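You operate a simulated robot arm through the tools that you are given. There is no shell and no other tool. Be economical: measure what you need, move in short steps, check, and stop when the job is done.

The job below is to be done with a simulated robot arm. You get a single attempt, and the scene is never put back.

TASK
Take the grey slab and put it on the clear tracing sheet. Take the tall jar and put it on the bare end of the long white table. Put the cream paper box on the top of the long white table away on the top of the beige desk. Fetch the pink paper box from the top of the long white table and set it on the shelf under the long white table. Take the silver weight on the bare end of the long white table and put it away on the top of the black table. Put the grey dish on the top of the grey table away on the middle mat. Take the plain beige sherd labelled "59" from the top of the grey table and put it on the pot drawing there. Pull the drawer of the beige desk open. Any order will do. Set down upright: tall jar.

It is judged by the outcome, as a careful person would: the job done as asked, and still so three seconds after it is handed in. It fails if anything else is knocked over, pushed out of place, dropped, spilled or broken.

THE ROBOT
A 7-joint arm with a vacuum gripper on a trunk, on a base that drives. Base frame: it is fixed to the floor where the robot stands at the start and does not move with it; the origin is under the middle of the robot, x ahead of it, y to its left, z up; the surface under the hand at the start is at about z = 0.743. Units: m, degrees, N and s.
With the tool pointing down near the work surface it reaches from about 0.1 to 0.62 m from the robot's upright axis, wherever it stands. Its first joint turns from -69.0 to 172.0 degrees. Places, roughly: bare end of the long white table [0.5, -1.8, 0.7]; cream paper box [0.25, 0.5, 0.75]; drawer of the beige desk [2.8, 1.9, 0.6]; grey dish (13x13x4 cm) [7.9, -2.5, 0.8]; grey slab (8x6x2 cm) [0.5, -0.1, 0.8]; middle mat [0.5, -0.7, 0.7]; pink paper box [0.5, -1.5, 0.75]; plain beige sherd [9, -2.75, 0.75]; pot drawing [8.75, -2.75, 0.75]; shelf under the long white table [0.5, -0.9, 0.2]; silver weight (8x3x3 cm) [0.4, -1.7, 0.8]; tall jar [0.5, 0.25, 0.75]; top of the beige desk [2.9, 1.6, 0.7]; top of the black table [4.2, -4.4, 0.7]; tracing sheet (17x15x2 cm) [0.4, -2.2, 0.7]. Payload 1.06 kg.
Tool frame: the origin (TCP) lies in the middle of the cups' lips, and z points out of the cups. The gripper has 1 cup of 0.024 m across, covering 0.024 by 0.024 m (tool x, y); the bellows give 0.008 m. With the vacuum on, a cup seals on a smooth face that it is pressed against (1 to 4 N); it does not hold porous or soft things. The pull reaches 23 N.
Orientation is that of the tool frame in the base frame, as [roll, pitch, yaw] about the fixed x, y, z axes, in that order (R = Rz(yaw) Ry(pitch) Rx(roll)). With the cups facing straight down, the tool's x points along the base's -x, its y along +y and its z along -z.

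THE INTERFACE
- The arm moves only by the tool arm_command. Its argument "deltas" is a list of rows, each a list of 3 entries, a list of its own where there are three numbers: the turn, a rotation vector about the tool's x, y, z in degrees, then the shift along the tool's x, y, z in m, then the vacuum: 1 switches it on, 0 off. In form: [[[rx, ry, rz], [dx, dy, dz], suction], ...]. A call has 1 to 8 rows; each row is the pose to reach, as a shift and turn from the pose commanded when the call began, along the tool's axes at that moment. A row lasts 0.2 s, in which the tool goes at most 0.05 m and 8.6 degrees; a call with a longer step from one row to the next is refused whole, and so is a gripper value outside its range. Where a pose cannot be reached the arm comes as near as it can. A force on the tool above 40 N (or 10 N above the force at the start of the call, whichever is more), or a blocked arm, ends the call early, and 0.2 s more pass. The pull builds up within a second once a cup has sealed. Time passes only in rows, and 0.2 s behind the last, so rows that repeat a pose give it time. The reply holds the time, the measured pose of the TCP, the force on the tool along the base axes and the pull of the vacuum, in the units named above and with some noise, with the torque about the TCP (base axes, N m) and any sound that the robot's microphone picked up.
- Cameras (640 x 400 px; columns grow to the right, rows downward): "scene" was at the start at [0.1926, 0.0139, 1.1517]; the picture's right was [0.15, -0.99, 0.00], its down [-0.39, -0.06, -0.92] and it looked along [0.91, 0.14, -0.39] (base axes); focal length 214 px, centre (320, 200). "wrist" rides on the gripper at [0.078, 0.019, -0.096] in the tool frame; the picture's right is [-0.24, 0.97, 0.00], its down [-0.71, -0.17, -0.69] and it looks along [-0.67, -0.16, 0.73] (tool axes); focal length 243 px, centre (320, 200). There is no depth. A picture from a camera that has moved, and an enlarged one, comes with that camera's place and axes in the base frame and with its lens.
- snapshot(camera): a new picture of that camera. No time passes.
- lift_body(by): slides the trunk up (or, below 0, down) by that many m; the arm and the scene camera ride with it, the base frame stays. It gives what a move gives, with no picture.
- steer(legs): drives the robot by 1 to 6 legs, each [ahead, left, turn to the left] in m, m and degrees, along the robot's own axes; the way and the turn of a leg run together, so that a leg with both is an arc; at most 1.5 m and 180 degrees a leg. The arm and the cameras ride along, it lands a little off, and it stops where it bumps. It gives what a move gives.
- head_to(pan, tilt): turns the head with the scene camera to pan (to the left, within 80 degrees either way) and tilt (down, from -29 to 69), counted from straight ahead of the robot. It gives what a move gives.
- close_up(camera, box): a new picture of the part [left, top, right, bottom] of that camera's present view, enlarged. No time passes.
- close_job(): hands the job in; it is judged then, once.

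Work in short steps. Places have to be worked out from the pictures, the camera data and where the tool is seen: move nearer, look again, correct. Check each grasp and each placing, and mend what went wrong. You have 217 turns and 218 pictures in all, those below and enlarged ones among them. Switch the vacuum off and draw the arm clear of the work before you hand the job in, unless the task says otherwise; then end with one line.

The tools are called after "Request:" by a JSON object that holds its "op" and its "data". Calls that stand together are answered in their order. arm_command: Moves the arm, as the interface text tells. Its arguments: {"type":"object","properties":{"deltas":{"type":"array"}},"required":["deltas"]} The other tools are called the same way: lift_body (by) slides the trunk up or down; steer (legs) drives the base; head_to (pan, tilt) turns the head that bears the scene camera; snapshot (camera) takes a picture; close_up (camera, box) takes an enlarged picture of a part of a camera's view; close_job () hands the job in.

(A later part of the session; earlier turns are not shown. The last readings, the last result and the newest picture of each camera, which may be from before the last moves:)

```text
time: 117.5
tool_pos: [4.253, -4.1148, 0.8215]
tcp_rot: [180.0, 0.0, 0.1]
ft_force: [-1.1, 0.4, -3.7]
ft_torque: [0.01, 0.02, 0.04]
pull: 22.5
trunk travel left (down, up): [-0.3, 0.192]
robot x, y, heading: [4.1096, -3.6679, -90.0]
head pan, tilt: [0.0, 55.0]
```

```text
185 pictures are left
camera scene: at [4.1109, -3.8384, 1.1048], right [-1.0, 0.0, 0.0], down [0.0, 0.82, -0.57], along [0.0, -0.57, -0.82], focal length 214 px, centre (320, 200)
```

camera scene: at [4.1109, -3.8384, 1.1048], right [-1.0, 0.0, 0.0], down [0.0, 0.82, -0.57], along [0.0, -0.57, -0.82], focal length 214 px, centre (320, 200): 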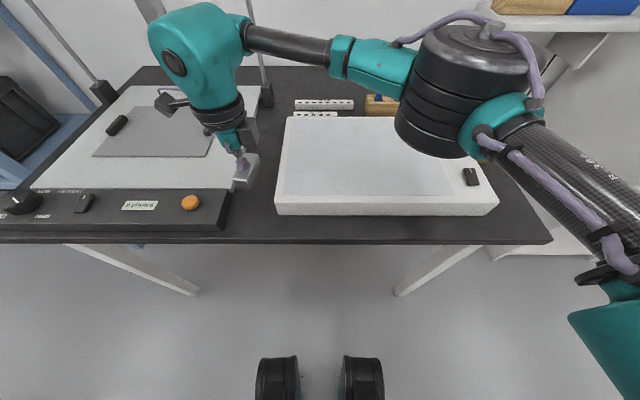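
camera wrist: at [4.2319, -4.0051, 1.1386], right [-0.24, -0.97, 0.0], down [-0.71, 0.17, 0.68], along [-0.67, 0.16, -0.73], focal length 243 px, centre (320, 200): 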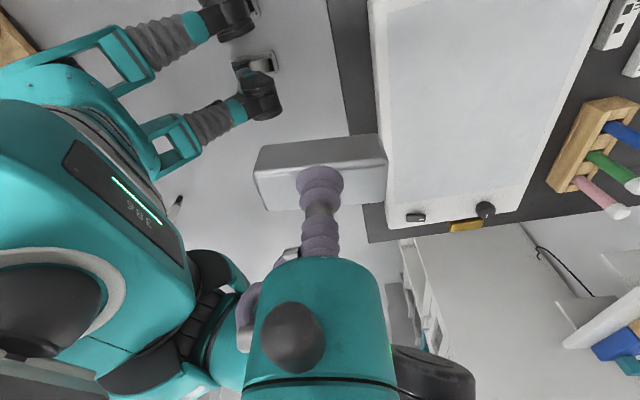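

Request:
{"op": "arm_command", "data": {"deltas": [[[0, 0, 0], [0, 0, 0.04], 1], [[0, 0, 0], [0, 0, 0.05], 1], [[0, 0, 0], [0, 0, 0.053], 1], [[0, 0, 0], [0, 0, 0.056], 1], [[0, 0, 0], [0, 0, 0.056], 1]]}}

Request:
{"op": "close_up", "data": {"camera": "scene", "box": [180, 120, 320, 240]}}

```text
time: 118.7
tool_pos: [4.2549, -4.116, 0.7687]
tcp_rot: [-180.0, 0.0, 0.1]
ft_force: [5.3, -6.0, 17.6]
ft_torque: [0.03, 0.08, 0.06]
pull: 22.8
trunk travel left (down, up): [-0.3, 0.192]
robot x, y, heading: [4.1102, -3.6627, -90.0]
head pan, tilt: [0.0, 55.0]
```

```text
3.33 times, centred on (250, 180) of scene
camera zoom: at [4.1111, -3.8377, 1.105], right [-1.0, 0.0, 0.0], down [0.0, 0.82, -0.57], along [0.0, -0.57, -0.82], focal length 715 px, centre (553, 267)
```

zoom: 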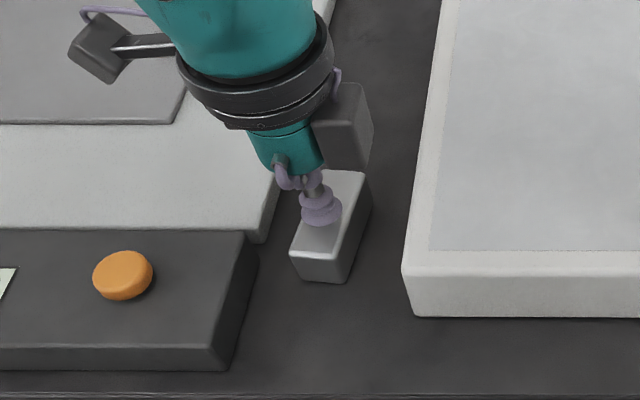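

On the black top, clear both sides. Releasing and rising.

Request:
{"op": "arm_command", "data": {"deltas": [[[0, 0, 0], [0, 0, -0.003], 1], [[0, 0, 0], [0, 0, -0.003], 0], [[0, 0, 0], [0, 0, -0.003], 0], [[0, 0, 0], [0, 0, -0.003], 0], [[0, 0, 0], [0, 0, -0.02], 0], [[0, 0, 0], [0, 0, -0.07], 0], [[0, 0, 0], [0, 0, -0.12], 0], [[0, 0, 0], [0, 0, -0.17], 0]]}}

Request:
{"op": "arm_command", "data": {"deltas": [[[0, 0, 0], [0, -0.02, -0.05], 0], [[0, 0, 0], [-0.03, -0.05, -0.08], 0], [[0, 0, 0], [-0.06, -0.09, -0.1], 0], [[0, 0, 0], [-0.09, -0.13, -0.1], 0], [[0, 0, -8], [-0.09, -0.15, -0.1], 0], [[0, 0, -16], [-0.09, -0.15, -0.1], 0], [[0, 0, -24], [-0.09, -0.15, -0.1], 0], [[0, 0, -32], [-0.09, -0.15, -0.1], 0]]}}

Request:
{"op": "snapshot", "data": {"camera": "scene"}}

```text
time: 120.5
tool_pos: [4.2538, -4.1154, 0.9368]
tcp_rot: [-180.0, 0.0, 0.1]
ft_force: [0.3, -0.2, -0.2]
ft_torque: [0.0, 0.03, 0.01]
pull: 0.0
trunk travel left (down, up): [-0.3, 0.192]
robot x, y, heading: [4.1097, -3.6648, -89.6]
head pan, tilt: [0.0, 55.0]
```

```text
refused: row 1 steps farther than a row can; nothing moved
```

```text
183 pictures are left
camera scene: at [4.1109, -3.8379, 1.1049], right [-1.0, 0.0, 0.0], down [0.0, 0.82, -0.57], along [0.0, -0.57, -0.82], focal length 214 px, centre (320, 200)
```

scene: 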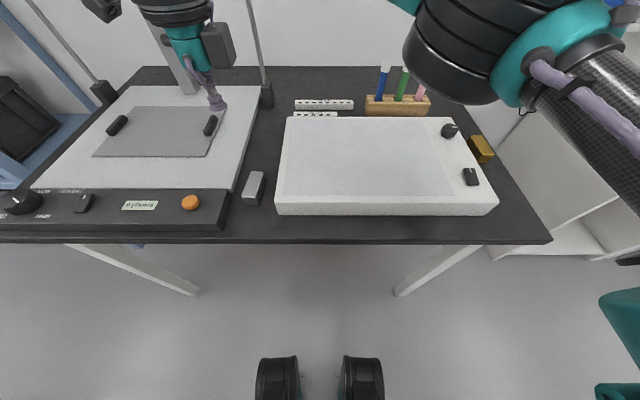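

Weight is placed. Retracting the arm in allowed steps and rotating the tool back.

Request:
{"op": "arm_command", "data": {"deltas": [[[0, 0, 0], [0, -0.01, -0.045], 0], [[0, 0, 0], [-0.02, -0.04, -0.075], 0], [[0, 0, -8], [-0.05, -0.08, -0.08], 0], [[0, 0, -16], [-0.07, -0.12, -0.09], 0], [[0, 0, -24], [-0.09, -0.15, -0.1], 0], [[0, 0, -32], [-0.09, -0.15, -0.1], 0], [[0, 0, -40], [-0.09, -0.15, -0.1], 0], [[0, 0, -48], [-0.09, -0.15, -0.1], 0]]}}

Request:
{"op": "arm_command", "data": {"deltas": [[[0, 0, -8], [0, 0, 0], 0], [[0, 0, -16], [0, 0, 0], 0], [[0, 0, -24], [0, 0, 0], 0], [[0, 0, -32], [0, 0, 0], 0], [[0, 0, -40], [0, 0, 0], 0], [[0, 0, -42], [0, 0, 0], 0]]}}

Request:
{"op": "steer", "data": {"legs": [[-0.25, 0, 0], [0, 0, 90]]}}

Request:
{"op": "head_to", "data": {"pan": 0, "tilt": 15}}

Request:
{"op": "snapshot", "data": {"camera": "scene"}}

```text
refused: row 3 steps farther than a row can; nothing moved
```

```text
time: 121.8
tool_pos: [4.2529, -4.1157, 0.9372]
tcp_rot: [179.9, 0.0, 42.3]
ft_force: [-0.3, 0.5, 0.4]
ft_torque: [-0.03, 0.03, -0.02]
pull: 0.0
trunk travel left (down, up): [-0.3, 0.192]
robot x, y, heading: [4.111, -3.6663, -90.1]
head pan, tilt: [0.0, 55.0]
```

```text
time: 127.5
tool_pos: [4.5599, -3.2717, 0.9369]
tcp_rot: [-179.9, -0.1, 132.7]
ft_force: [-0.9, 0.2, 0.1]
ft_torque: [0.0, 0.01, -0.02]
pull: 0.0
trunk travel left (down, up): [-0.3, 0.192]
robot x, y, heading: [4.1099, -3.4187, 0.7]
head pan, tilt: [0.0, 55.0]
```

```text
time: 128.6
tool_pos: [4.5592, -3.2726, 0.9358]
tcp_rot: [180.0, 0.0, 132.7]
ft_force: [-0.4, -0.2, 0.0]
ft_torque: [0.0, -0.01, -0.03]
pull: 0.2
trunk travel left (down, up): [-0.3, 0.192]
robot x, y, heading: [4.1107, -3.4198, 0.9]
head pan, tilt: [0.0, 15.0]
```

```text
182 pictures are left
camera scene: at [4.3049, -3.4161, 1.165], right [0.01, -1.0, 0.0], down [-0.26, 0.0, -0.97], along [0.97, 0.01, -0.26], focal length 214 px, centre (320, 200)
```

scene: 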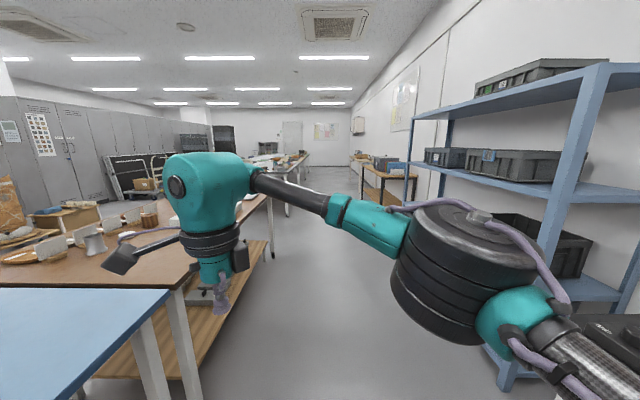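

Retracting the arm toward the body and turning the tool straight before driving on.

Request:
{"op": "arm_command", "data": {"deltas": [[[0, 0, -6], [0.001, -0.02, -0.03], 0], [[0, 0, -12], [0.002, -0.05, -0.06], 0], [[0, 0, -18], [0.004, -0.08, -0.09], 0], [[0, 0, -24], [0.005, -0.12, -0.1], 0], [[0, 0, -32], [0.008, -0.156, -0.1], 0], [[0, 0, -40], [0.008, -0.156, -0.1], 0], [[0, 0, -46], [0.008, -0.156, -0.1], 0]]}}

Request:
{"op": "head_to", "data": {"pan": 15, "tilt": 15}}

Request:
{"op": "snapshot", "data": {"camera": "scene"}}

```text
time: 130.2
tool_pos: [4.4395, -3.3718, 1.0353]
tcp_rot: [-180.0, -0.1, 178.7]
ft_force: [0.0, -0.3, 0.6]
ft_torque: [0.01, 0.04, -0.01]
pull: 0.1
trunk travel left (down, up): [-0.3, 0.192]
robot x, y, heading: [4.1123, -3.4177, 0.7]
head pan, tilt: [0.0, 15.0]
```

```text
time: 130.9
tool_pos: [4.4401, -3.373, 1.0366]
tcp_rot: [179.9, 0.1, 178.7]
ft_force: [0.6, 0.4, 0.5]
ft_torque: [-0.01, -0.01, 0.0]
pull: 0.0
trunk travel left (down, up): [-0.3, 0.192]
robot x, y, heading: [4.1068, -3.4214, 0.7]
head pan, tilt: [15.0, 15.0]
```

```text
181 pictures are left
camera scene: at [4.3014, -3.392, 1.1651], right [0.27, -0.96, 0.0], down [-0.25, -0.07, -0.97], along [0.93, 0.26, -0.26], focal length 214 px, centre (320, 200)
```

scene: 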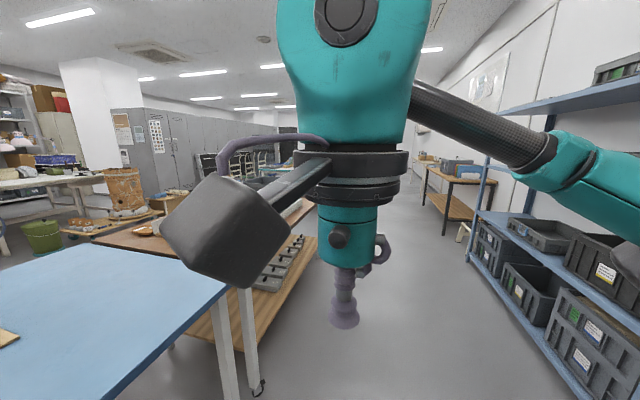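

Aisle ahead is clear (shelf front y≈-4.4). Driving ahead along y≈-3.4 toward the grey table.

Request:
{"op": "steer", "data": {"legs": [[1.4, 0, -0.7], [1.4, 0, 0]]}}

Request:
{"op": "head_to", "data": {"pan": 30, "tilt": 15}}

Request:
{"op": "snapshot", "data": {"camera": "scene"}}

```text
time: 144.4
tool_pos: [7.2243, -3.4104, 1.0373]
tcp_rot: [180.0, 0.1, 177.1]
ft_force: [0.2, -0.6, 0.1]
ft_torque: [-0.04, -0.04, 0.01]
pull: 0.0
trunk travel left (down, up): [-0.3, 0.192]
robot x, y, heading: [6.8932, -3.4463, -1.3]
head pan, tilt: [15.0, 15.0]
```

```text
time: 145.2
tool_pos: [7.2238, -3.4103, 1.0371]
tcp_rot: [-180.0, 0.0, 177.0]
ft_force: [1.4, -0.5, -0.3]
ft_torque: [-0.01, 0.02, -0.01]
pull: 0.0
trunk travel left (down, up): [-0.3, 0.192]
robot x, y, heading: [6.8942, -3.4487, -1.2]
head pan, tilt: [30.0, 15.0]
```

```text
180 pictures are left
camera scene: at [7.0765, -3.4031, 1.1651], right [0.48, -0.87, 0.0], down [-0.23, -0.13, -0.97], along [0.84, 0.47, -0.26], focal length 214 px, centre (320, 200)
```

scene: 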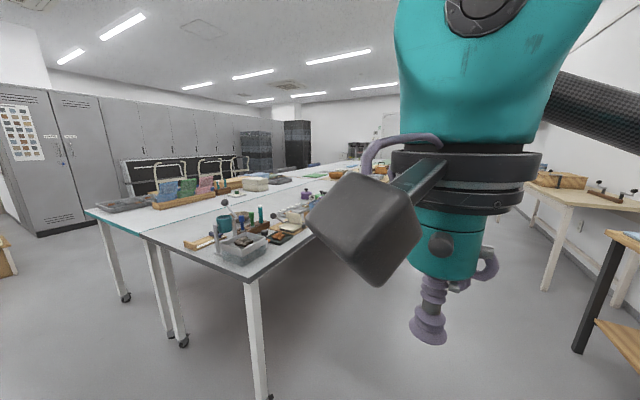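

Grey table near edge y≈-2.92, starting x≈7.46. Driving to x≈7.9 and turning left to face it.

Request:
{"op": "steer", "data": {"legs": [[1.0, 0.05, 1.2], [0, 0, 90]]}}

Request:
{"op": "head_to", "data": {"pan": 0, "tilt": 30}}

Request:
{"op": "snapshot", "data": {"camera": "scene"}}

```text
time: 154.2
tool_pos: [7.8568, -3.0718, 1.0366]
tcp_rot: [-179.9, 0.1, -93.0]
ft_force: [0.3, -0.1, -0.8]
ft_torque: [0.02, 0.04, 0.0]
pull: 0.1
trunk travel left (down, up): [-0.3, 0.192]
robot x, y, heading: [7.8915, -3.4018, 89.1]
head pan, tilt: [30.0, 15.0]
```

```text
time: 155.1
tool_pos: [7.857, -3.0722, 1.0378]
tcp_rot: [-180.0, 0.0, -93.0]
ft_force: [-0.7, 0.5, 0.0]
ft_torque: [0.02, 0.02, -0.02]
pull: 0.0
trunk travel left (down, up): [-0.3, 0.192]
robot x, y, heading: [7.8936, -3.4026, 89.1]
head pan, tilt: [0.0, 30.0]
```

```text
179 pictures are left
camera scene: at [7.8964, -3.2105, 1.1409], right [1.0, -0.02, 0.0], down [-0.01, -0.5, -0.87], along [0.01, 0.87, -0.5], focal length 214 px, centre (320, 200)
```

scene: 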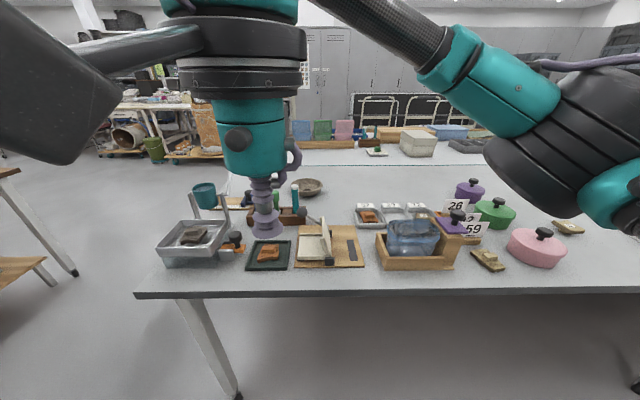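

Dish seen at about (7.86,-2.46). First the sherd: sliding right to x≈8.85 for a view.

Request:
{"op": "steer", "data": {"legs": [[0, -0.95, 0.9]]}}

Request:
{"op": "snapshot", "data": {"camera": "scene"}}

```text
time: 163.7
tool_pos: [8.7902, -3.0816, 1.0373]
tcp_rot: [180.0, 0.0, -92.2]
ft_force: [0.2, -0.6, -1.0]
ft_torque: [-0.01, -0.02, -0.03]
pull: 0.1
trunk travel left (down, up): [-0.3, 0.192]
robot x, y, heading: [8.8261, -3.4102, 89.7]
head pan, tilt: [0.0, 30.0]
```

```text
178 pictures are left
camera scene: at [8.832, -3.2193, 1.1409], right [1.0, 0.0, 0.0], down [0.0, -0.5, -0.87], along [0.0, 0.87, -0.5], focal length 214 px, centre (320, 200)
```

scene: 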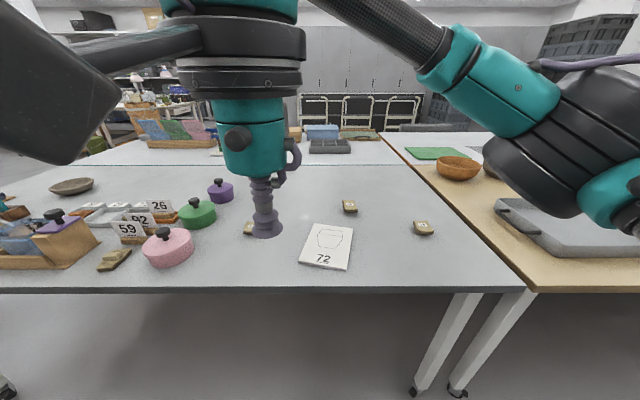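

Pot drawing "72" and several sherds visible. Enlarging to read labels.

Request:
{"op": "close_up", "data": {"camera": "scene", "box": [230, 180, 450, 290]}}

Request:
{"op": "close_up", "data": {"camera": "scene", "box": [0, 170, 240, 290]}}

Request:
{"op": "snapshot", "data": {"camera": "wrist"}}

```text
2.91 times, centred on (340, 235) of scene
camera zoom: at [8.832, -3.2193, 1.1409], right [1.0, 0.0, 0.0], down [0.0, -0.5, -0.87], along [0.0, 0.87, -0.5], focal length 624 px, centre (262, 98)
```

zoom: 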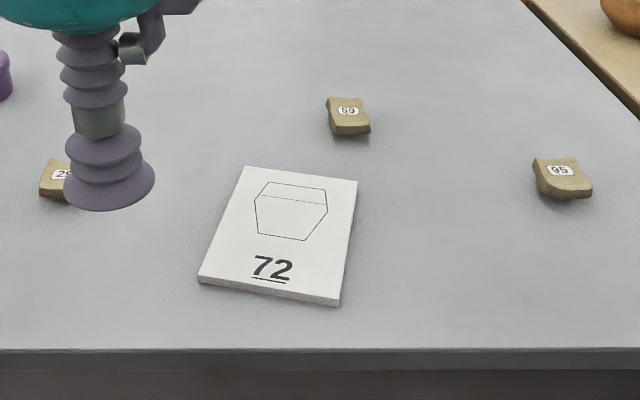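

```text
2.67 times, centred on (120, 230) of scene
camera zoom: at [8.832, -3.2193, 1.1409], right [1.0, 0.0, 0.0], down [0.0, -0.5, -0.87], along [0.0, 0.87, -0.5], focal length 572 px, centre (853, 120)
```

zoom: 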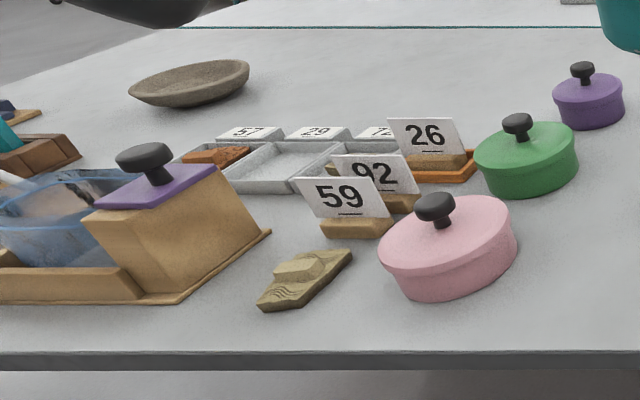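

```text
175 pictures are left
camera wrist: at [8.7677, -3.1596, 1.1322], right [-0.96, 0.27, 0.0], down [0.2, 0.7, 0.69], along [0.19, 0.66, -0.73], focal length 243 px, centre (320, 200)
```

wrist: 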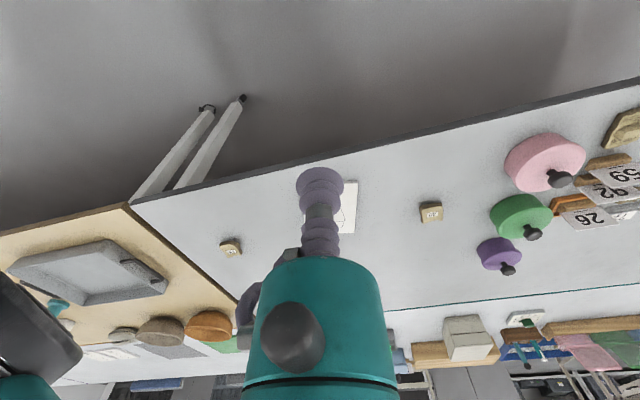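

Request:
{"op": "close_up", "data": {"camera": "scene", "box": [335, 195, 365, 215]}}

Request:
{"op": "close_up", "data": {"camera": "scene", "box": [405, 212, 441, 240]}}

```text
16.00 times, centred on (350, 205) of scene
camera zoom: at [8.832, -3.2193, 1.1409], right [1.0, 0.0, 0.0], down [0.0, -0.5, -0.87], along [0.0, 0.87, -0.5], focal length 3432 px, centre (-160, 120)
```

zoom: 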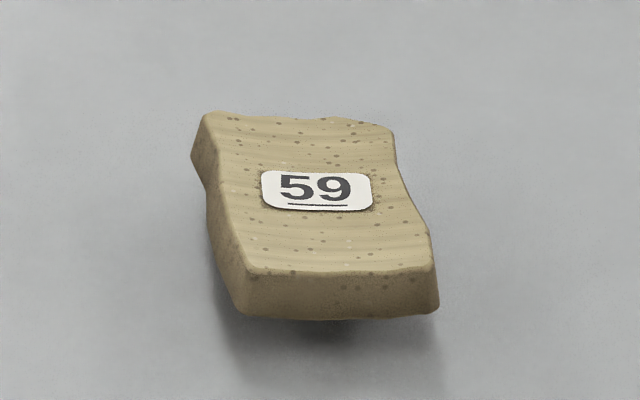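

```text
14.29 times, centred on (423, 226) of scene
camera zoom: at [8.832, -3.2193, 1.1409], right [1.0, 0.0, 0.0], down [0.0, -0.5, -0.87], along [0.0, 0.87, -0.5], focal length 3064 px, centre (-1151, -171)
```

zoom: 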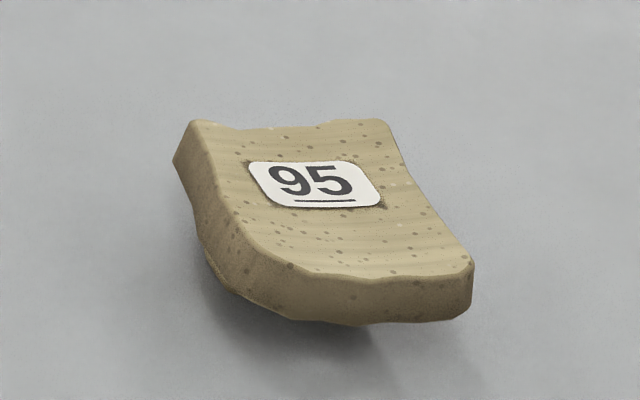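

The middle sherd at about (8.93,-2.59) is 59. Driving forward 0.25 m.

Request:
{"op": "steer", "data": {"legs": [[0.25, 0, 0.3]]}}

Request:
{"op": "head_to", "data": {"pan": 0, "tilt": 45}}

Request:
{"op": "snapshot", "data": {"camera": "scene"}}

Request:
{"op": "snapshot", "data": {"camera": "wrist"}}

```text
time: 165.5
tool_pos: [8.7889, -2.8318, 1.037]
tcp_rot: [-179.9, 0.0, -91.9]
ft_force: [-0.5, -0.4, 0.4]
ft_torque: [-0.02, 0.01, -0.01]
pull: 0.1
trunk travel left (down, up): [-0.3, 0.192]
robot x, y, heading: [8.8291, -3.1658, 90.5]
head pan, tilt: [0.0, 30.0]
```

```text
time: 166.3
tool_pos: [8.7895, -2.8327, 1.037]
tcp_rot: [180.0, 0.0, -91.9]
ft_force: [-0.4, -0.8, -0.6]
ft_torque: [-0.06, 0.05, 0.0]
pull: 0.0
trunk travel left (down, up): [-0.3, 0.192]
robot x, y, heading: [8.831, -3.1635, 90.5]
head pan, tilt: [0.0, 45.0]
```

```text
172 pictures are left
camera scene: at [8.8312, -2.9789, 1.1183], right [1.0, 0.0, 0.0], down [0.0, -0.71, -0.71], along [0.0, 0.71, -0.71], focal length 214 px, centre (320, 200)
```

scene: 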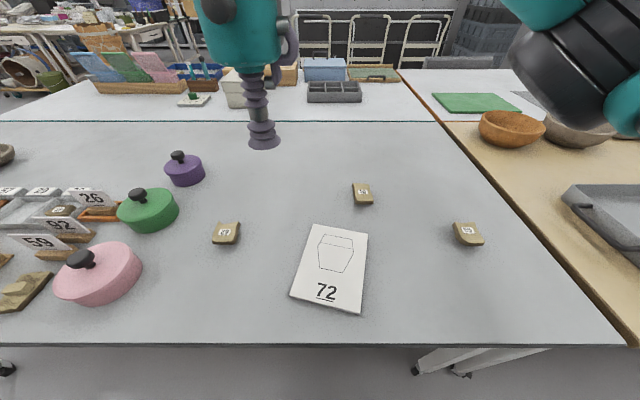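

```text
171 pictures are left
camera wrist: at [8.7666, -2.9104, 1.1322], right [-0.96, 0.27, 0.0], down [0.2, 0.7, 0.69], along [0.18, 0.66, -0.73], focal length 243 px, centre (320, 200)
```

wrist: 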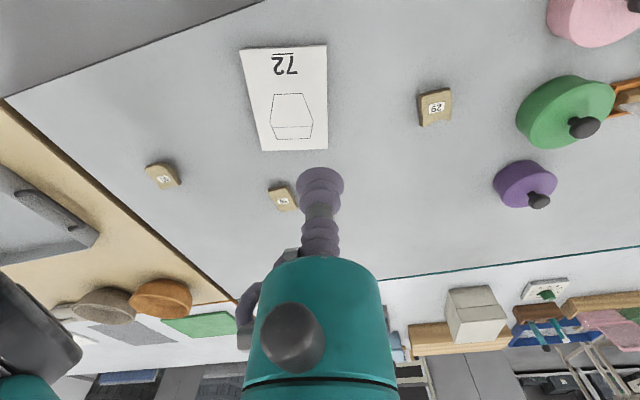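

Both cameras agree: sherd 59 at (8.935,-2.597). Moving above it.

Request:
{"op": "arm_command", "data": {"deltas": [[[0, 0, 0], [-0.04, -0.023, 0], 0], [[0, 0, 0], [-0.08, -0.046, 0], 0], [[0, 0, 0], [-0.12, -0.069, 0], 0], [[0, 0, 0], [-0.16, -0.092, 0], 0], [[0, 0, 0], [-0.2, -0.115, 0], 0], [[0, 0, 0], [-0.24, -0.138, 0.01], 0], [[0, 0, 0], [-0.24, -0.138, 0.06], 0], [[0, 0, 0], [-0.24, -0.138, 0.11], 0]]}}

Request:
{"op": "arm_command", "data": {"deltas": [[[0, 0, 0], [0, 0, 0.05], 0], [[0, 0, 0], [0, 0, 0.1], 0], [[0, 0, 0], [0, 0, 0.12], 0]]}}

Request:
{"op": "snapshot", "data": {"camera": "wrist"}}

Request:
{"op": "close_up", "data": {"camera": "scene", "box": [310, 130, 420, 230]}}

```text
time: 168.1
tool_pos: [8.9353, -2.5967, 0.9264]
tcp_rot: [179.9, 0.1, -91.9]
ft_force: [-1.0, 0.3, -0.2]
ft_torque: [-0.03, 0.02, 0.03]
pull: 0.0
trunk travel left (down, up): [-0.3, 0.192]
robot x, y, heading: [8.8339, -3.164, 89.9]
head pan, tilt: [0.0, 45.0]
```

```text
time: 168.9
tool_pos: [8.9345, -2.5966, 0.8063]
tcp_rot: [179.9, 0.2, -92.0]
ft_force: [0.2, -0.9, -0.4]
ft_torque: [0.0, 0.0, 0.02]
pull: 0.0
trunk travel left (down, up): [-0.3, 0.192]
robot x, y, heading: [8.8343, -3.1606, 90.2]
head pan, tilt: [0.0, 45.0]
```

```text
170 pictures are left
camera wrist: at [8.9113, -2.6749, 0.902], right [-0.96, 0.27, 0.0], down [0.2, 0.7, 0.69], along [0.18, 0.66, -0.73], focal length 243 px, centre (320, 200)
```

wrist: 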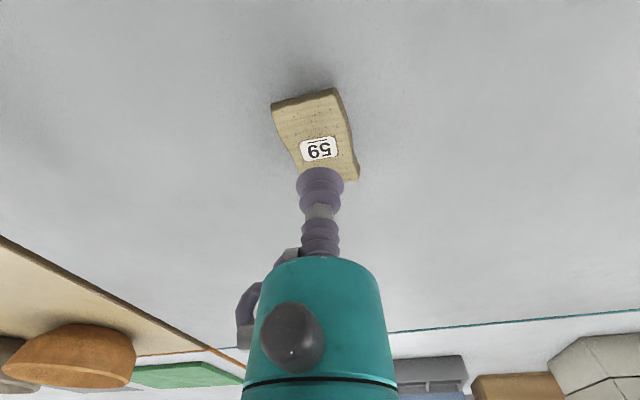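

```text
4.00 times, centred on (365, 180) of scene
camera zoom: at [8.8312, -2.9789, 1.1183], right [1.0, 0.0, 0.0], down [0.0, -0.71, -0.71], along [0.0, 0.71, -0.71], focal length 858 px, centre (140, 280)
```

zoom: 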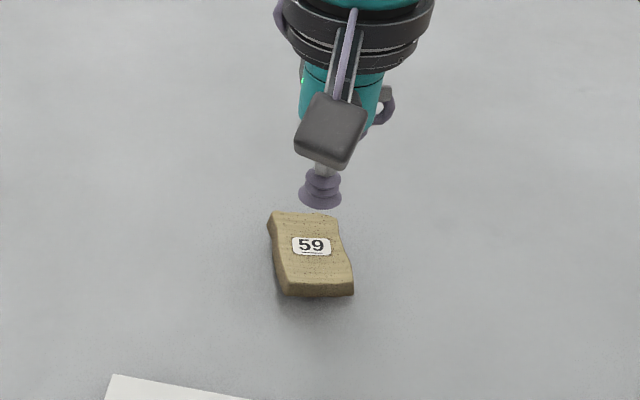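

Sherd centre at (8.933,-2.602). Shifting 5 mm and descending with vacuum.

Request:
{"op": "arm_command", "data": {"deltas": [[[0, 0, 0], [0.005, 0.001, 0.02], 1], [[0, 0, 0], [0.005, 0.001, 0.04], 1], [[0, 0, 0], [0.005, 0.001, 0.045], 1], [[0, 0, 0], [0.005, 0.001, 0.049], 1], [[0, 0, 0], [0.005, 0.001, 0.049], 1], [[0, 0, 0], [0.005, 0.001, 0.049], 1]]}}

```text
time: 170.3
tool_pos: [8.9322, -2.6029, 0.7582]
tcp_rot: [-180.0, 0.2, -92.1]
ft_force: [1.3, -1.1, 19.0]
ft_torque: [0.17, 0.11, -0.01]
pull: 23.4
trunk travel left (down, up): [-0.3, 0.192]
robot x, y, heading: [8.8357, -3.1633, 90.3]
head pan, tilt: [0.0, 45.0]
```

Sealed. Lifting and carrying toward the drawing centre (8.851,-2.786).

Request:
{"op": "arm_command", "data": {"deltas": [[[0, 0, 0], [0, 0, -0.03], 1], [[0, 0, 0], [0, 0, -0.07], 1], [[0, 0, 0], [0.04, 0.016, -0.08], 1], [[0, 0, 0], [0.08, 0.032, -0.08], 1], [[0, 0, 0], [0.12, 0.048, -0.08], 1], [[0, 0, 0], [0.155, 0.062, -0.08], 1], [[0, 0, 0], [0.187, 0.074, -0.06], 1]]}}

Request:
{"op": "snapshot", "data": {"camera": "wrist"}}

Request:
{"op": "snapshot", "data": {"camera": "scene"}}

```text
time: 171.9
tool_pos: [8.8559, -2.7889, 0.817]
tcp_rot: [180.0, 0.2, -92.0]
ft_force: [0.1, 0.4, 0.1]
ft_torque: [-0.02, -0.03, 0.04]
pull: 23.4
trunk travel left (down, up): [-0.3, 0.192]
robot x, y, heading: [8.8318, -3.162, 90.3]
head pan, tilt: [0.0, 45.0]
```

```text
168 pictures are left
camera wrist: at [8.8331, -2.8666, 0.9141], right [-0.96, 0.27, 0.0], down [0.2, 0.7, 0.69], along [0.18, 0.66, -0.73], focal length 243 px, centre (320, 200)
```

wrist: 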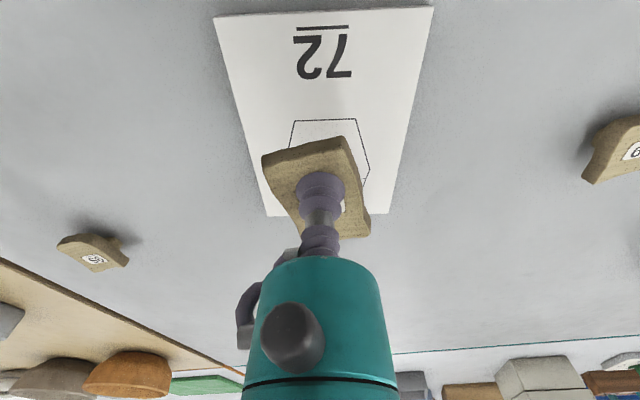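

```text
167 pictures are left
camera scene: at [8.8311, -2.9789, 1.1183], right [1.0, 0.0, 0.0], down [0.0, -0.71, -0.71], along [0.0, 0.71, -0.71], focal length 214 px, centre (320, 200)
```

scene: 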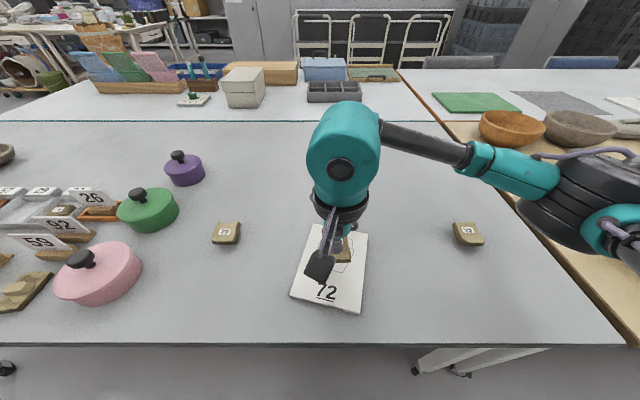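

Over the drawing. Lowering to it.

Request:
{"op": "arm_command", "data": {"deltas": [[[0, 0, 0], [-0.01, 0, 0.03], 1], [[0, 0, 0], [-0.01, 0, 0.042], 1], [[0, 0, 0], [-0.01, 0, 0.046], 1], [[0, 0, 0], [-0.01, 0, 0.049], 1], [[0, 0, 0], [-0.01, 0, 0.049], 1]]}}

```text
time: 173.1
tool_pos: [8.8551, -2.7769, 0.7683]
tcp_rot: [179.9, 0.1, -92.0]
ft_force: [2.7, -1.0, 12.4]
ft_torque: [0.09, 0.06, -0.02]
pull: 22.5
trunk travel left (down, up): [-0.3, 0.192]
robot x, y, heading: [8.8321, -3.1617, 90.2]
head pan, tilt: [0.0, 45.0]
```

Contact on the card. Releasing and rising.

Request:
{"op": "arm_command", "data": {"deltas": [[[0, 0, 0], [0, 0, -0.002], 0], [[0, 0, 0], [0, 0, -0.002], 0], [[0, 0, 0], [0, 0, -0.002], 0], [[0, 0, 0], [0, 0, -0.02], 0], [[0, 0, 0], [0, 0, -0.07], 0], [[0, 0, 0], [0, 0, -0.12], 0], [[0, 0, 0], [0, 0, -0.17], 0], [[0, 0, 0], [0, 0, -0.22], 0]]}}

Request:
{"op": "snapshot", "data": {"camera": "scene"}}

```text
time: 174.9
tool_pos: [8.8551, -2.7758, 0.9873]
tcp_rot: [-180.0, 0.0, -91.9]
ft_force: [0.2, 0.7, 0.6]
ft_torque: [0.04, -0.02, 0.01]
pull: 0.1
trunk travel left (down, up): [-0.3, 0.192]
robot x, y, heading: [8.8321, -3.1594, 90.3]
head pan, tilt: [0.0, 45.0]
```

```text
166 pictures are left
camera scene: at [8.8311, -2.9792, 1.1183], right [1.0, 0.0, 0.0], down [0.0, -0.71, -0.71], along [0.0, 0.71, -0.71], focal length 214 px, centre (320, 200)
```

scene: 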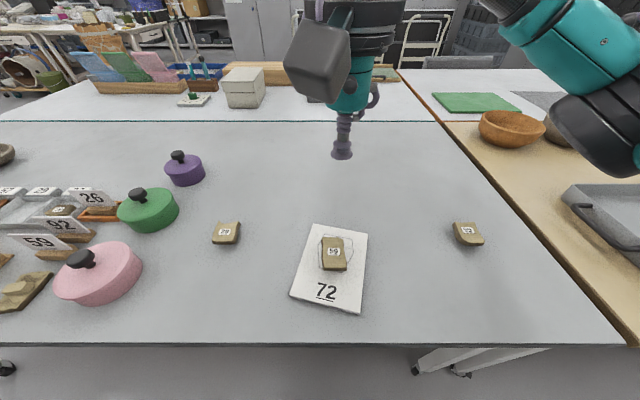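

Sherd rests on the drawing. Raising the hand, then sliding left to the dish.

Request:
{"op": "arm_command", "data": {"deltas": [[[0, 0, 0], [0, 0, -0.04], 0], [[0, 0, 0], [0.03, 0, -0.08], 0]]}}

Request:
{"op": "steer", "data": {"legs": [[0, 0.95, -0.3]]}}

Request:
{"op": "snapshot", "data": {"camera": "scene"}}

Request:
{"op": "snapshot", "data": {"camera": "wrist"}}

```text
time: 175.5
tool_pos: [8.8533, -2.8059, 1.0698]
tcp_rot: [-179.9, 0.0, -91.9]
ft_force: [0.3, -0.5, -0.7]
ft_torque: [0.01, -0.02, -0.03]
pull: 0.0
trunk travel left (down, up): [-0.3, 0.192]
robot x, y, heading: [8.8313, -3.1621, 90.0]
head pan, tilt: [0.0, 45.0]
```

```text
time: 184.1
tool_pos: [7.9061, -2.8085, 1.0675]
tcp_rot: [-180.0, -0.1, -91.8]
ft_force: [0.2, 0.0, -0.1]
ft_torque: [0.04, 0.01, 0.03]
pull: 0.0
trunk travel left (down, up): [-0.3, 0.192]
robot x, y, heading: [7.8862, -3.1596, 90.2]
head pan, tilt: [0.0, 45.0]
```

```text
165 pictures are left
camera scene: at [7.8846, -2.9815, 1.1183], right [1.0, 0.0, 0.0], down [0.0, -0.71, -0.71], along [0.0, 0.71, -0.71], focal length 214 px, centre (320, 200)
```

scene: 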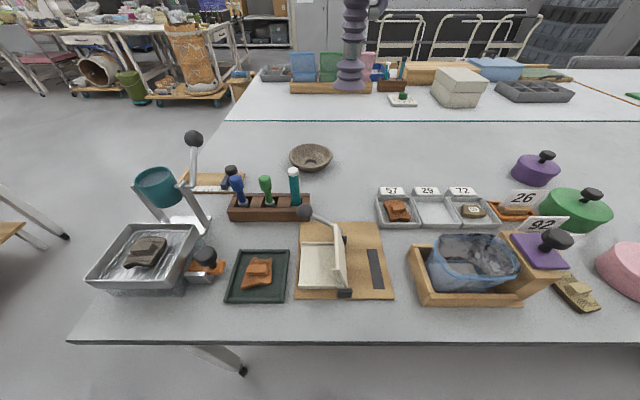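

```text
164 pictures are left
camera wrist: at [7.8835, -2.8859, 1.1631], right [-0.96, 0.27, 0.0], down [0.19, 0.7, 0.69], along [0.18, 0.66, -0.73], focal length 243 px, centre (320, 200)
```

wrist: 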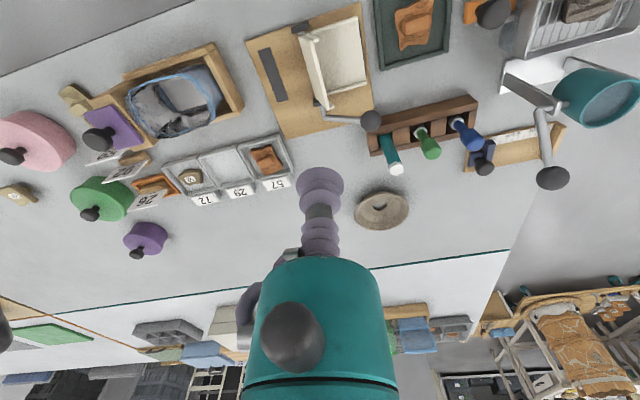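

Dish centre at about (7.853,-2.46), 0.70 m away; I need ~9 cm closer. Looking steeply down to judge clearance between body and table edge.

Request:
{"op": "head_to", "data": {"pan": 0, "tilt": 69}}

Request:
{"op": "snapshot", "data": {"camera": "scene"}}

```text
time: 185.0
tool_pos: [7.9061, -2.8046, 1.065]
tcp_rot: [-179.7, 0.5, -92.4]
ft_force: [0.7, 35.3, -50.9]
ft_torque: [1.55, -0.85, -0.53]
pull: 0.1
trunk travel left (down, up): [-0.3, 0.192]
robot x, y, heading: [7.8859, -3.1645, 90.3]
head pan, tilt: [0.0, 68.8]
```

```text
163 pictures are left
camera scene: at [7.8844, -2.9906, 1.1048], right [1.0, 0.01, 0.0], down [0.01, -0.82, -0.57], along [0.0, 0.57, -0.82], focal length 214 px, centre (320, 200)
```

scene: 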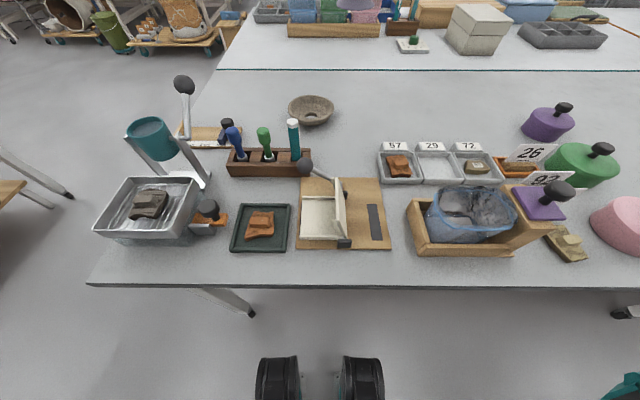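

The head touched the wrist; easing the head back. Feet front is ~0.15 m ahead of the axis, so a 9 cm advance still stays short of the table edge (-2.915).

Request:
{"op": "head_to", "data": {"pan": 0, "tilt": 45}}

Request:
{"op": "steer", "data": {"legs": [[0.09, 0, 0]]}}

Request:
{"op": "snapshot", "data": {"camera": "wrist"}}

```text
time: 185.9
tool_pos: [7.9065, -2.8076, 1.069]
tcp_rot: [179.9, 0.1, -91.7]
ft_force: [0.6, 0.0, -0.6]
ft_torque: [0.01, 0.01, 0.0]
pull: 0.1
trunk travel left (down, up): [-0.3, 0.192]
robot x, y, heading: [7.8854, -3.1619, 90.2]
head pan, tilt: [0.0, 45.0]
```

```text
time: 187.0
tool_pos: [7.9069, -2.7193, 1.0678]
tcp_rot: [180.0, 0.0, -91.9]
ft_force: [-0.2, 0.6, -0.4]
ft_torque: [0.03, 0.0, -0.03]
pull: 0.1
trunk travel left (down, up): [-0.3, 0.192]
robot x, y, heading: [7.8864, -3.0788, 90.0]
head pan, tilt: [0.0, 45.0]
```

```text
162 pictures are left
camera wrist: at [7.8837, -2.7967, 1.163], right [-0.96, 0.27, 0.0], down [0.2, 0.7, 0.69], along [0.18, 0.66, -0.73], focal length 243 px, centre (320, 200)
```

wrist: 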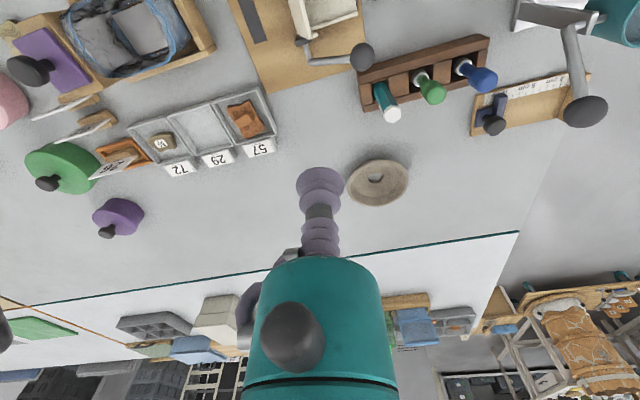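

Moved without a bump; dish centre about (7.853,-2.46). Moving above it.

Request:
{"op": "arm_command", "data": {"deltas": [[[0, 0, 0], [-0.045, 0.011, 0], 0], [[0, 0, 0], [-0.09, 0.022, 0], 0], [[0, 0, 0], [-0.135, 0.033, 0], 0], [[0, 0, 0], [-0.18, 0.044, 0], 0], [[0, 0, 0], [-0.22, 0.054, 0], 0], [[0, 0, 0], [-0.257, 0.0625, 0.01], 0], [[0, 0, 0], [-0.257, 0.0625, 0.06], 0], [[0, 0, 0], [-0.257, 0.0625, 0.11], 0]]}}

Request:
{"op": "snapshot", "data": {"camera": "wrist"}}

Request:
{"op": "snapshot", "data": {"camera": "scene"}}

```text
time: 188.8
tool_pos: [7.8679, -2.4703, 0.9515]
tcp_rot: [179.9, 0.1, -92.0]
ft_force: [0.5, -0.3, -0.3]
ft_torque: [-0.01, 0.03, -0.03]
pull: 0.0
out of reach, approached as far as the arm can: row 5, 6, 7, 8
trunk travel left (down, up): [-0.3, 0.192]
robot x, y, heading: [7.8846, -3.0783, 90.3]
head pan, tilt: [0.0, 45.0]
```

```text
161 pictures are left
camera wrist: at [7.8456, -2.5487, 1.048], right [-0.96, 0.27, 0.0], down [0.2, 0.7, 0.69], along [0.18, 0.66, -0.73], focal length 243 px, centre (320, 200)
```

wrist: 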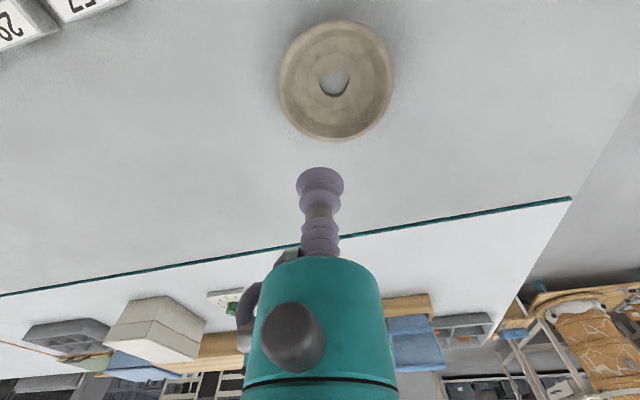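

```text
160 pictures are left
camera scene: at [7.885, -2.8918, 1.118], right [1.0, 0.0, 0.0], down [0.0, -0.71, -0.71], along [0.0, 0.71, -0.71], focal length 214 px, centre (320, 200)
```

scene: 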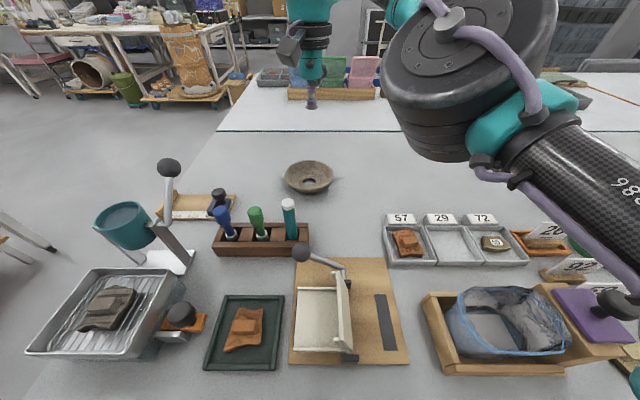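

The dish has something at its centre; enlarging to see whether it is a hole.

Request:
{"op": "close_up", "data": {"camera": "wrist", "box": [260, 10, 410, 150]}}

Request:
{"op": "close_up", "data": {"camera": "scene", "box": [270, 145, 350, 205]}}

```text
2.86 times, centred on (335, 80) of wrist
camera zoom: at [7.8456, -2.5487, 1.048], right [-0.96, 0.27, 0.0], down [0.2, 0.7, 0.69], along [0.18, 0.66, -0.73], focal length 693 px, centre (277, 543)
```

zoom: 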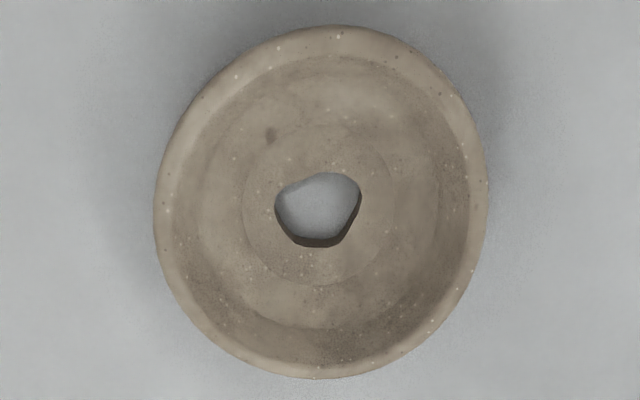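

```text
6.67 times, centred on (310, 175) of scene
camera zoom: at [7.885, -2.8918, 1.118], right [1.0, 0.0, 0.0], down [0.0, -0.71, -0.71], along [0.0, 0.71, -0.71], focal length 1430 px, centre (387, 367)
```

zoom: 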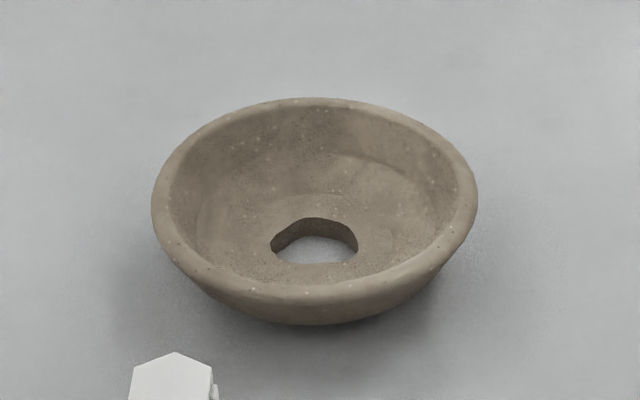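

It is a true hole (~3.4 cm). The flat ring is widest on the robot's side; cup target about (7.848,-2.478). Inching the base 3 cm closer for reach.

Request:
{"op": "steer", "data": {"legs": [[0.03, 0, 0]]}}

```text
time: 189.6
tool_pos: [7.8682, -2.4409, 0.9527]
tcp_rot: [-179.9, 0.1, -91.9]
ft_force: [-0.1, -0.6, 1.1]
ft_torque: [0.01, -0.01, -0.03]
pull: 0.0
trunk travel left (down, up): [-0.3, 0.192]
robot x, y, heading: [7.8856, -3.0459, 90.0]
head pan, tilt: [0.0, 45.0]
```

Request:
{"op": "arm_command", "data": {"deltas": [[[0, 0, 0], [0.0377, 0.0188, 0], 0], [[0, 0, 0], [0.0377, 0.0188, 0.04], 0], [[0, 0, 0], [0.0377, 0.0188, 0.09], 0], [[0, 0, 0], [0.0377, 0.0188, 0.13], 0]]}}

Request:
{"op": "snapshot", "data": {"camera": "wrist"}}

Request:
{"op": "close_up", "data": {"camera": "scene", "box": [260, 110, 380, 210]}}

```text
time: 190.6
tool_pos: [7.848, -2.4786, 0.8222]
tcp_rot: [-180.0, 0.1, -91.8]
ft_force: [0.1, 0.1, -0.2]
ft_torque: [0.01, 0.05, -0.02]
pull: 0.2
trunk travel left (down, up): [-0.3, 0.192]
robot x, y, heading: [7.8863, -3.0424, 90.2]
head pan, tilt: [0.0, 45.0]
```

```text
157 pictures are left
camera wrist: at [7.8243, -2.556, 0.9176], right [-0.96, 0.27, 0.0], down [0.2, 0.7, 0.69], along [0.18, 0.66, -0.73], focal length 243 px, centre (320, 200)
```

wrist: 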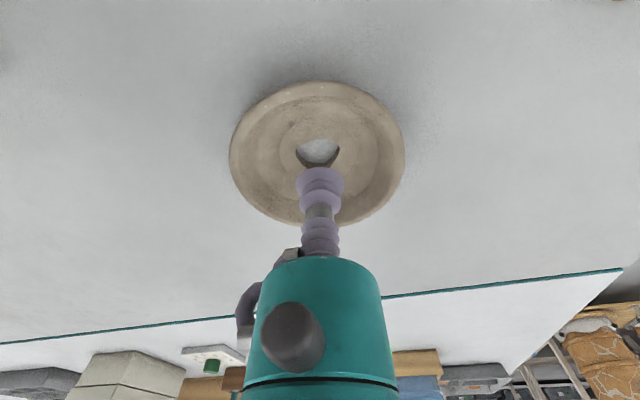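

```text
4.00 times, centred on (320, 160) of scene
camera zoom: at [7.8845, -2.8627, 1.1183], right [1.0, 0.0, 0.0], down [0.0, -0.71, -0.71], along [0.0, 0.71, -0.71], focal length 858 px, centre (320, 360)
```

zoom: 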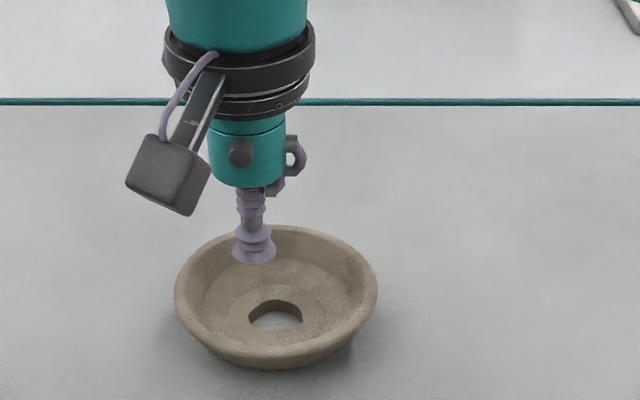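

Fine-tuning 6 mm toward the robot, then descending with vacuum inside the dish.

Request:
{"op": "arm_command", "data": {"deltas": [[[0, 0, 0], [0.006, 0, 0.02], 1], [[0, 0, 0], [0.006, 0, 0.045], 1], [[0, 0, 0], [0.006, 0, 0.056], 1], [[0, 0, 0], [0.006, 0, 0.061], 1], [[0, 0, 0], [0.006, 0, 0.064], 1], [[0, 0, 0], [0.006, 0, 0.064], 1], [[0, 0, 0], [0.006, 0, 0.064], 1]]}}

Request:
{"op": "close_up", "data": {"camera": "scene", "box": [260, 110, 380, 210]}}

```text
time: 192.2
tool_pos: [7.8463, -2.4844, 0.76]
tcp_rot: [179.9, 0.1, -91.9]
ft_force: [0.4, 1.7, 2.1]
ft_torque: [-0.02, 0.01, 0.0]
pull: 0.0
trunk travel left (down, up): [-0.3, 0.192]
robot x, y, heading: [7.886, -3.0464, 90.2]
head pan, tilt: [0.0, 45.0]
```

```text
4.00 times, centred on (320, 160) of scene
camera zoom: at [7.8845, -2.8628, 1.1183], right [1.0, 0.0, 0.0], down [0.0, -0.71, -0.71], along [0.0, 0.71, -0.71], focal length 858 px, centre (320, 360)
```

zoom: 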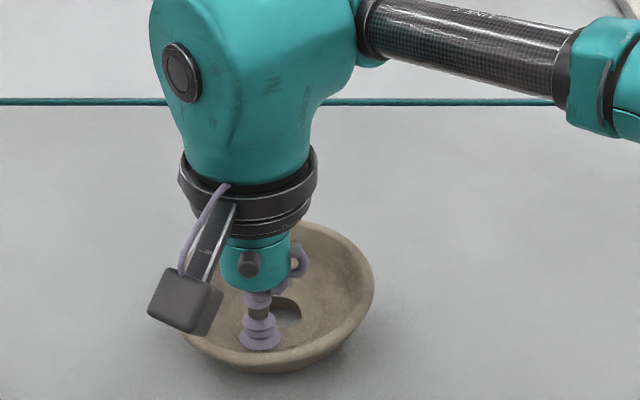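

Light contact; pressing further in small steps.

Request:
{"op": "arm_command", "data": {"deltas": [[[0, 0, 0], [0, 0, 0.002], 1], [[0, 0, 0], [0, 0, 0.003], 1], [[0, 0, 0], [0, 0, 0.004], 1], [[0, 0, 0], [0, 0, 0.005], 1], [[0, 0, 0], [0, 0, 0.005], 1], [[0, 0, 0], [0, 0, 0.005], 1]]}}

```text
time: 193.6
tool_pos: [7.8482, -2.4839, 0.7538]
tcp_rot: [-180.0, 0.1, -91.9]
ft_force: [-0.2, 1.5, 2.5]
ft_torque: [-0.01, 0.02, 0.0]
pull: 0.0
trunk travel left (down, up): [-0.3, 0.192]
robot x, y, heading: [7.8845, -3.0451, 90.1]
head pan, tilt: [0.0, 45.0]
```

Request:
{"op": "arm_command", "data": {"deltas": [[[0, 0, 0], [0, 0, 0.002], 1], [[0, 0, 0], [0, 0, 0.003], 1], [[0, 0, 0], [0, 0, 0.003], 1], [[0, 0, 0], [0, 0, 0.003], 1]]}}

Request:
{"op": "snapshot", "data": {"camera": "wrist"}}

```text
time: 194.6
tool_pos: [7.8469, -2.4848, 0.7508]
tcp_rot: [180.0, 0.1, -91.9]
ft_force: [-0.5, 1.2, 2.8]
ft_torque: [-0.01, -0.01, -0.02]
pull: 0.1
trunk travel left (down, up): [-0.3, 0.192]
robot x, y, heading: [7.8868, -3.0451, 90.3]
head pan, tilt: [0.0, 45.0]
```

```text
154 pictures are left
camera wrist: at [7.8248, -2.563, 0.8474], right [-0.96, 0.27, 0.0], down [0.2, 0.7, 0.69], along [0.18, 0.66, -0.73], focal length 243 px, centre (320, 200)
```

wrist: 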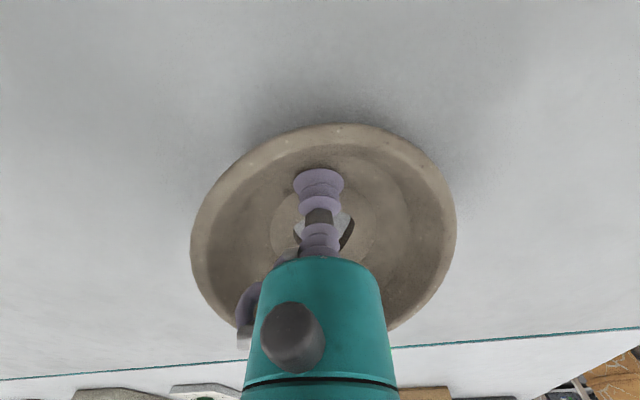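

The cup sits half on the bowl's rising slope and cannot seal upright. I'll lift slightly, lean the tool 12° to match the slope (top away from the robot), and press again.

Request:
{"op": "arm_command", "data": {"deltas": [[[0, 0, 0], [0, 0, -0.02], 1], [[0, 6, 0], [0, 0, -0.02], 1], [[0, 12, 0], [0, 0, -0.02], 1], [[0, 12, 0], [0, 0, -0.008], 1], [[0, 12, 0], [0, 0, -0.004], 1], [[0, 12, 0], [0, 0, 0], 1], [[0, 12, 0], [0, 0, 0], 1]]}}

Request:
{"op": "snapshot", "data": {"camera": "wrist"}}

```text
time: 196.2
tool_pos: [7.8475, -2.4843, 0.751]
tcp_rot: [-180.0, -12.0, -91.9]
ft_force: [1.7, 1.0, 1.6]
ft_torque: [0.0, -0.02, -0.01]
pull: 0.1
trunk travel left (down, up): [-0.3, 0.192]
robot x, y, heading: [7.8847, -3.0472, 90.0]
head pan, tilt: [0.0, 45.0]
```

```text
153 pictures are left
camera wrist: at [7.8253, -2.5414, 0.8606], right [-0.96, 0.26, -0.05], down [0.2, 0.83, 0.52], along [0.18, 0.49, -0.85], focal length 243 px, centre (320, 200)
```

wrist: 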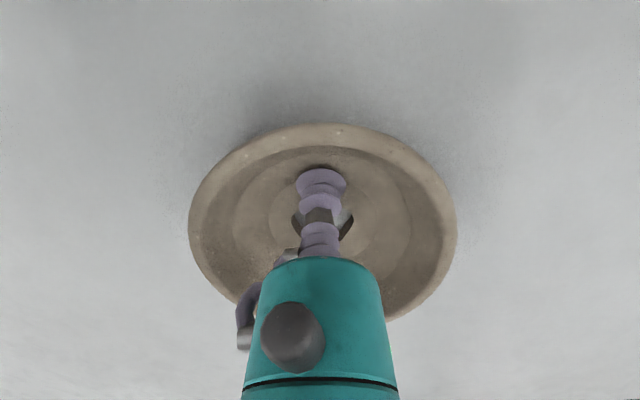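

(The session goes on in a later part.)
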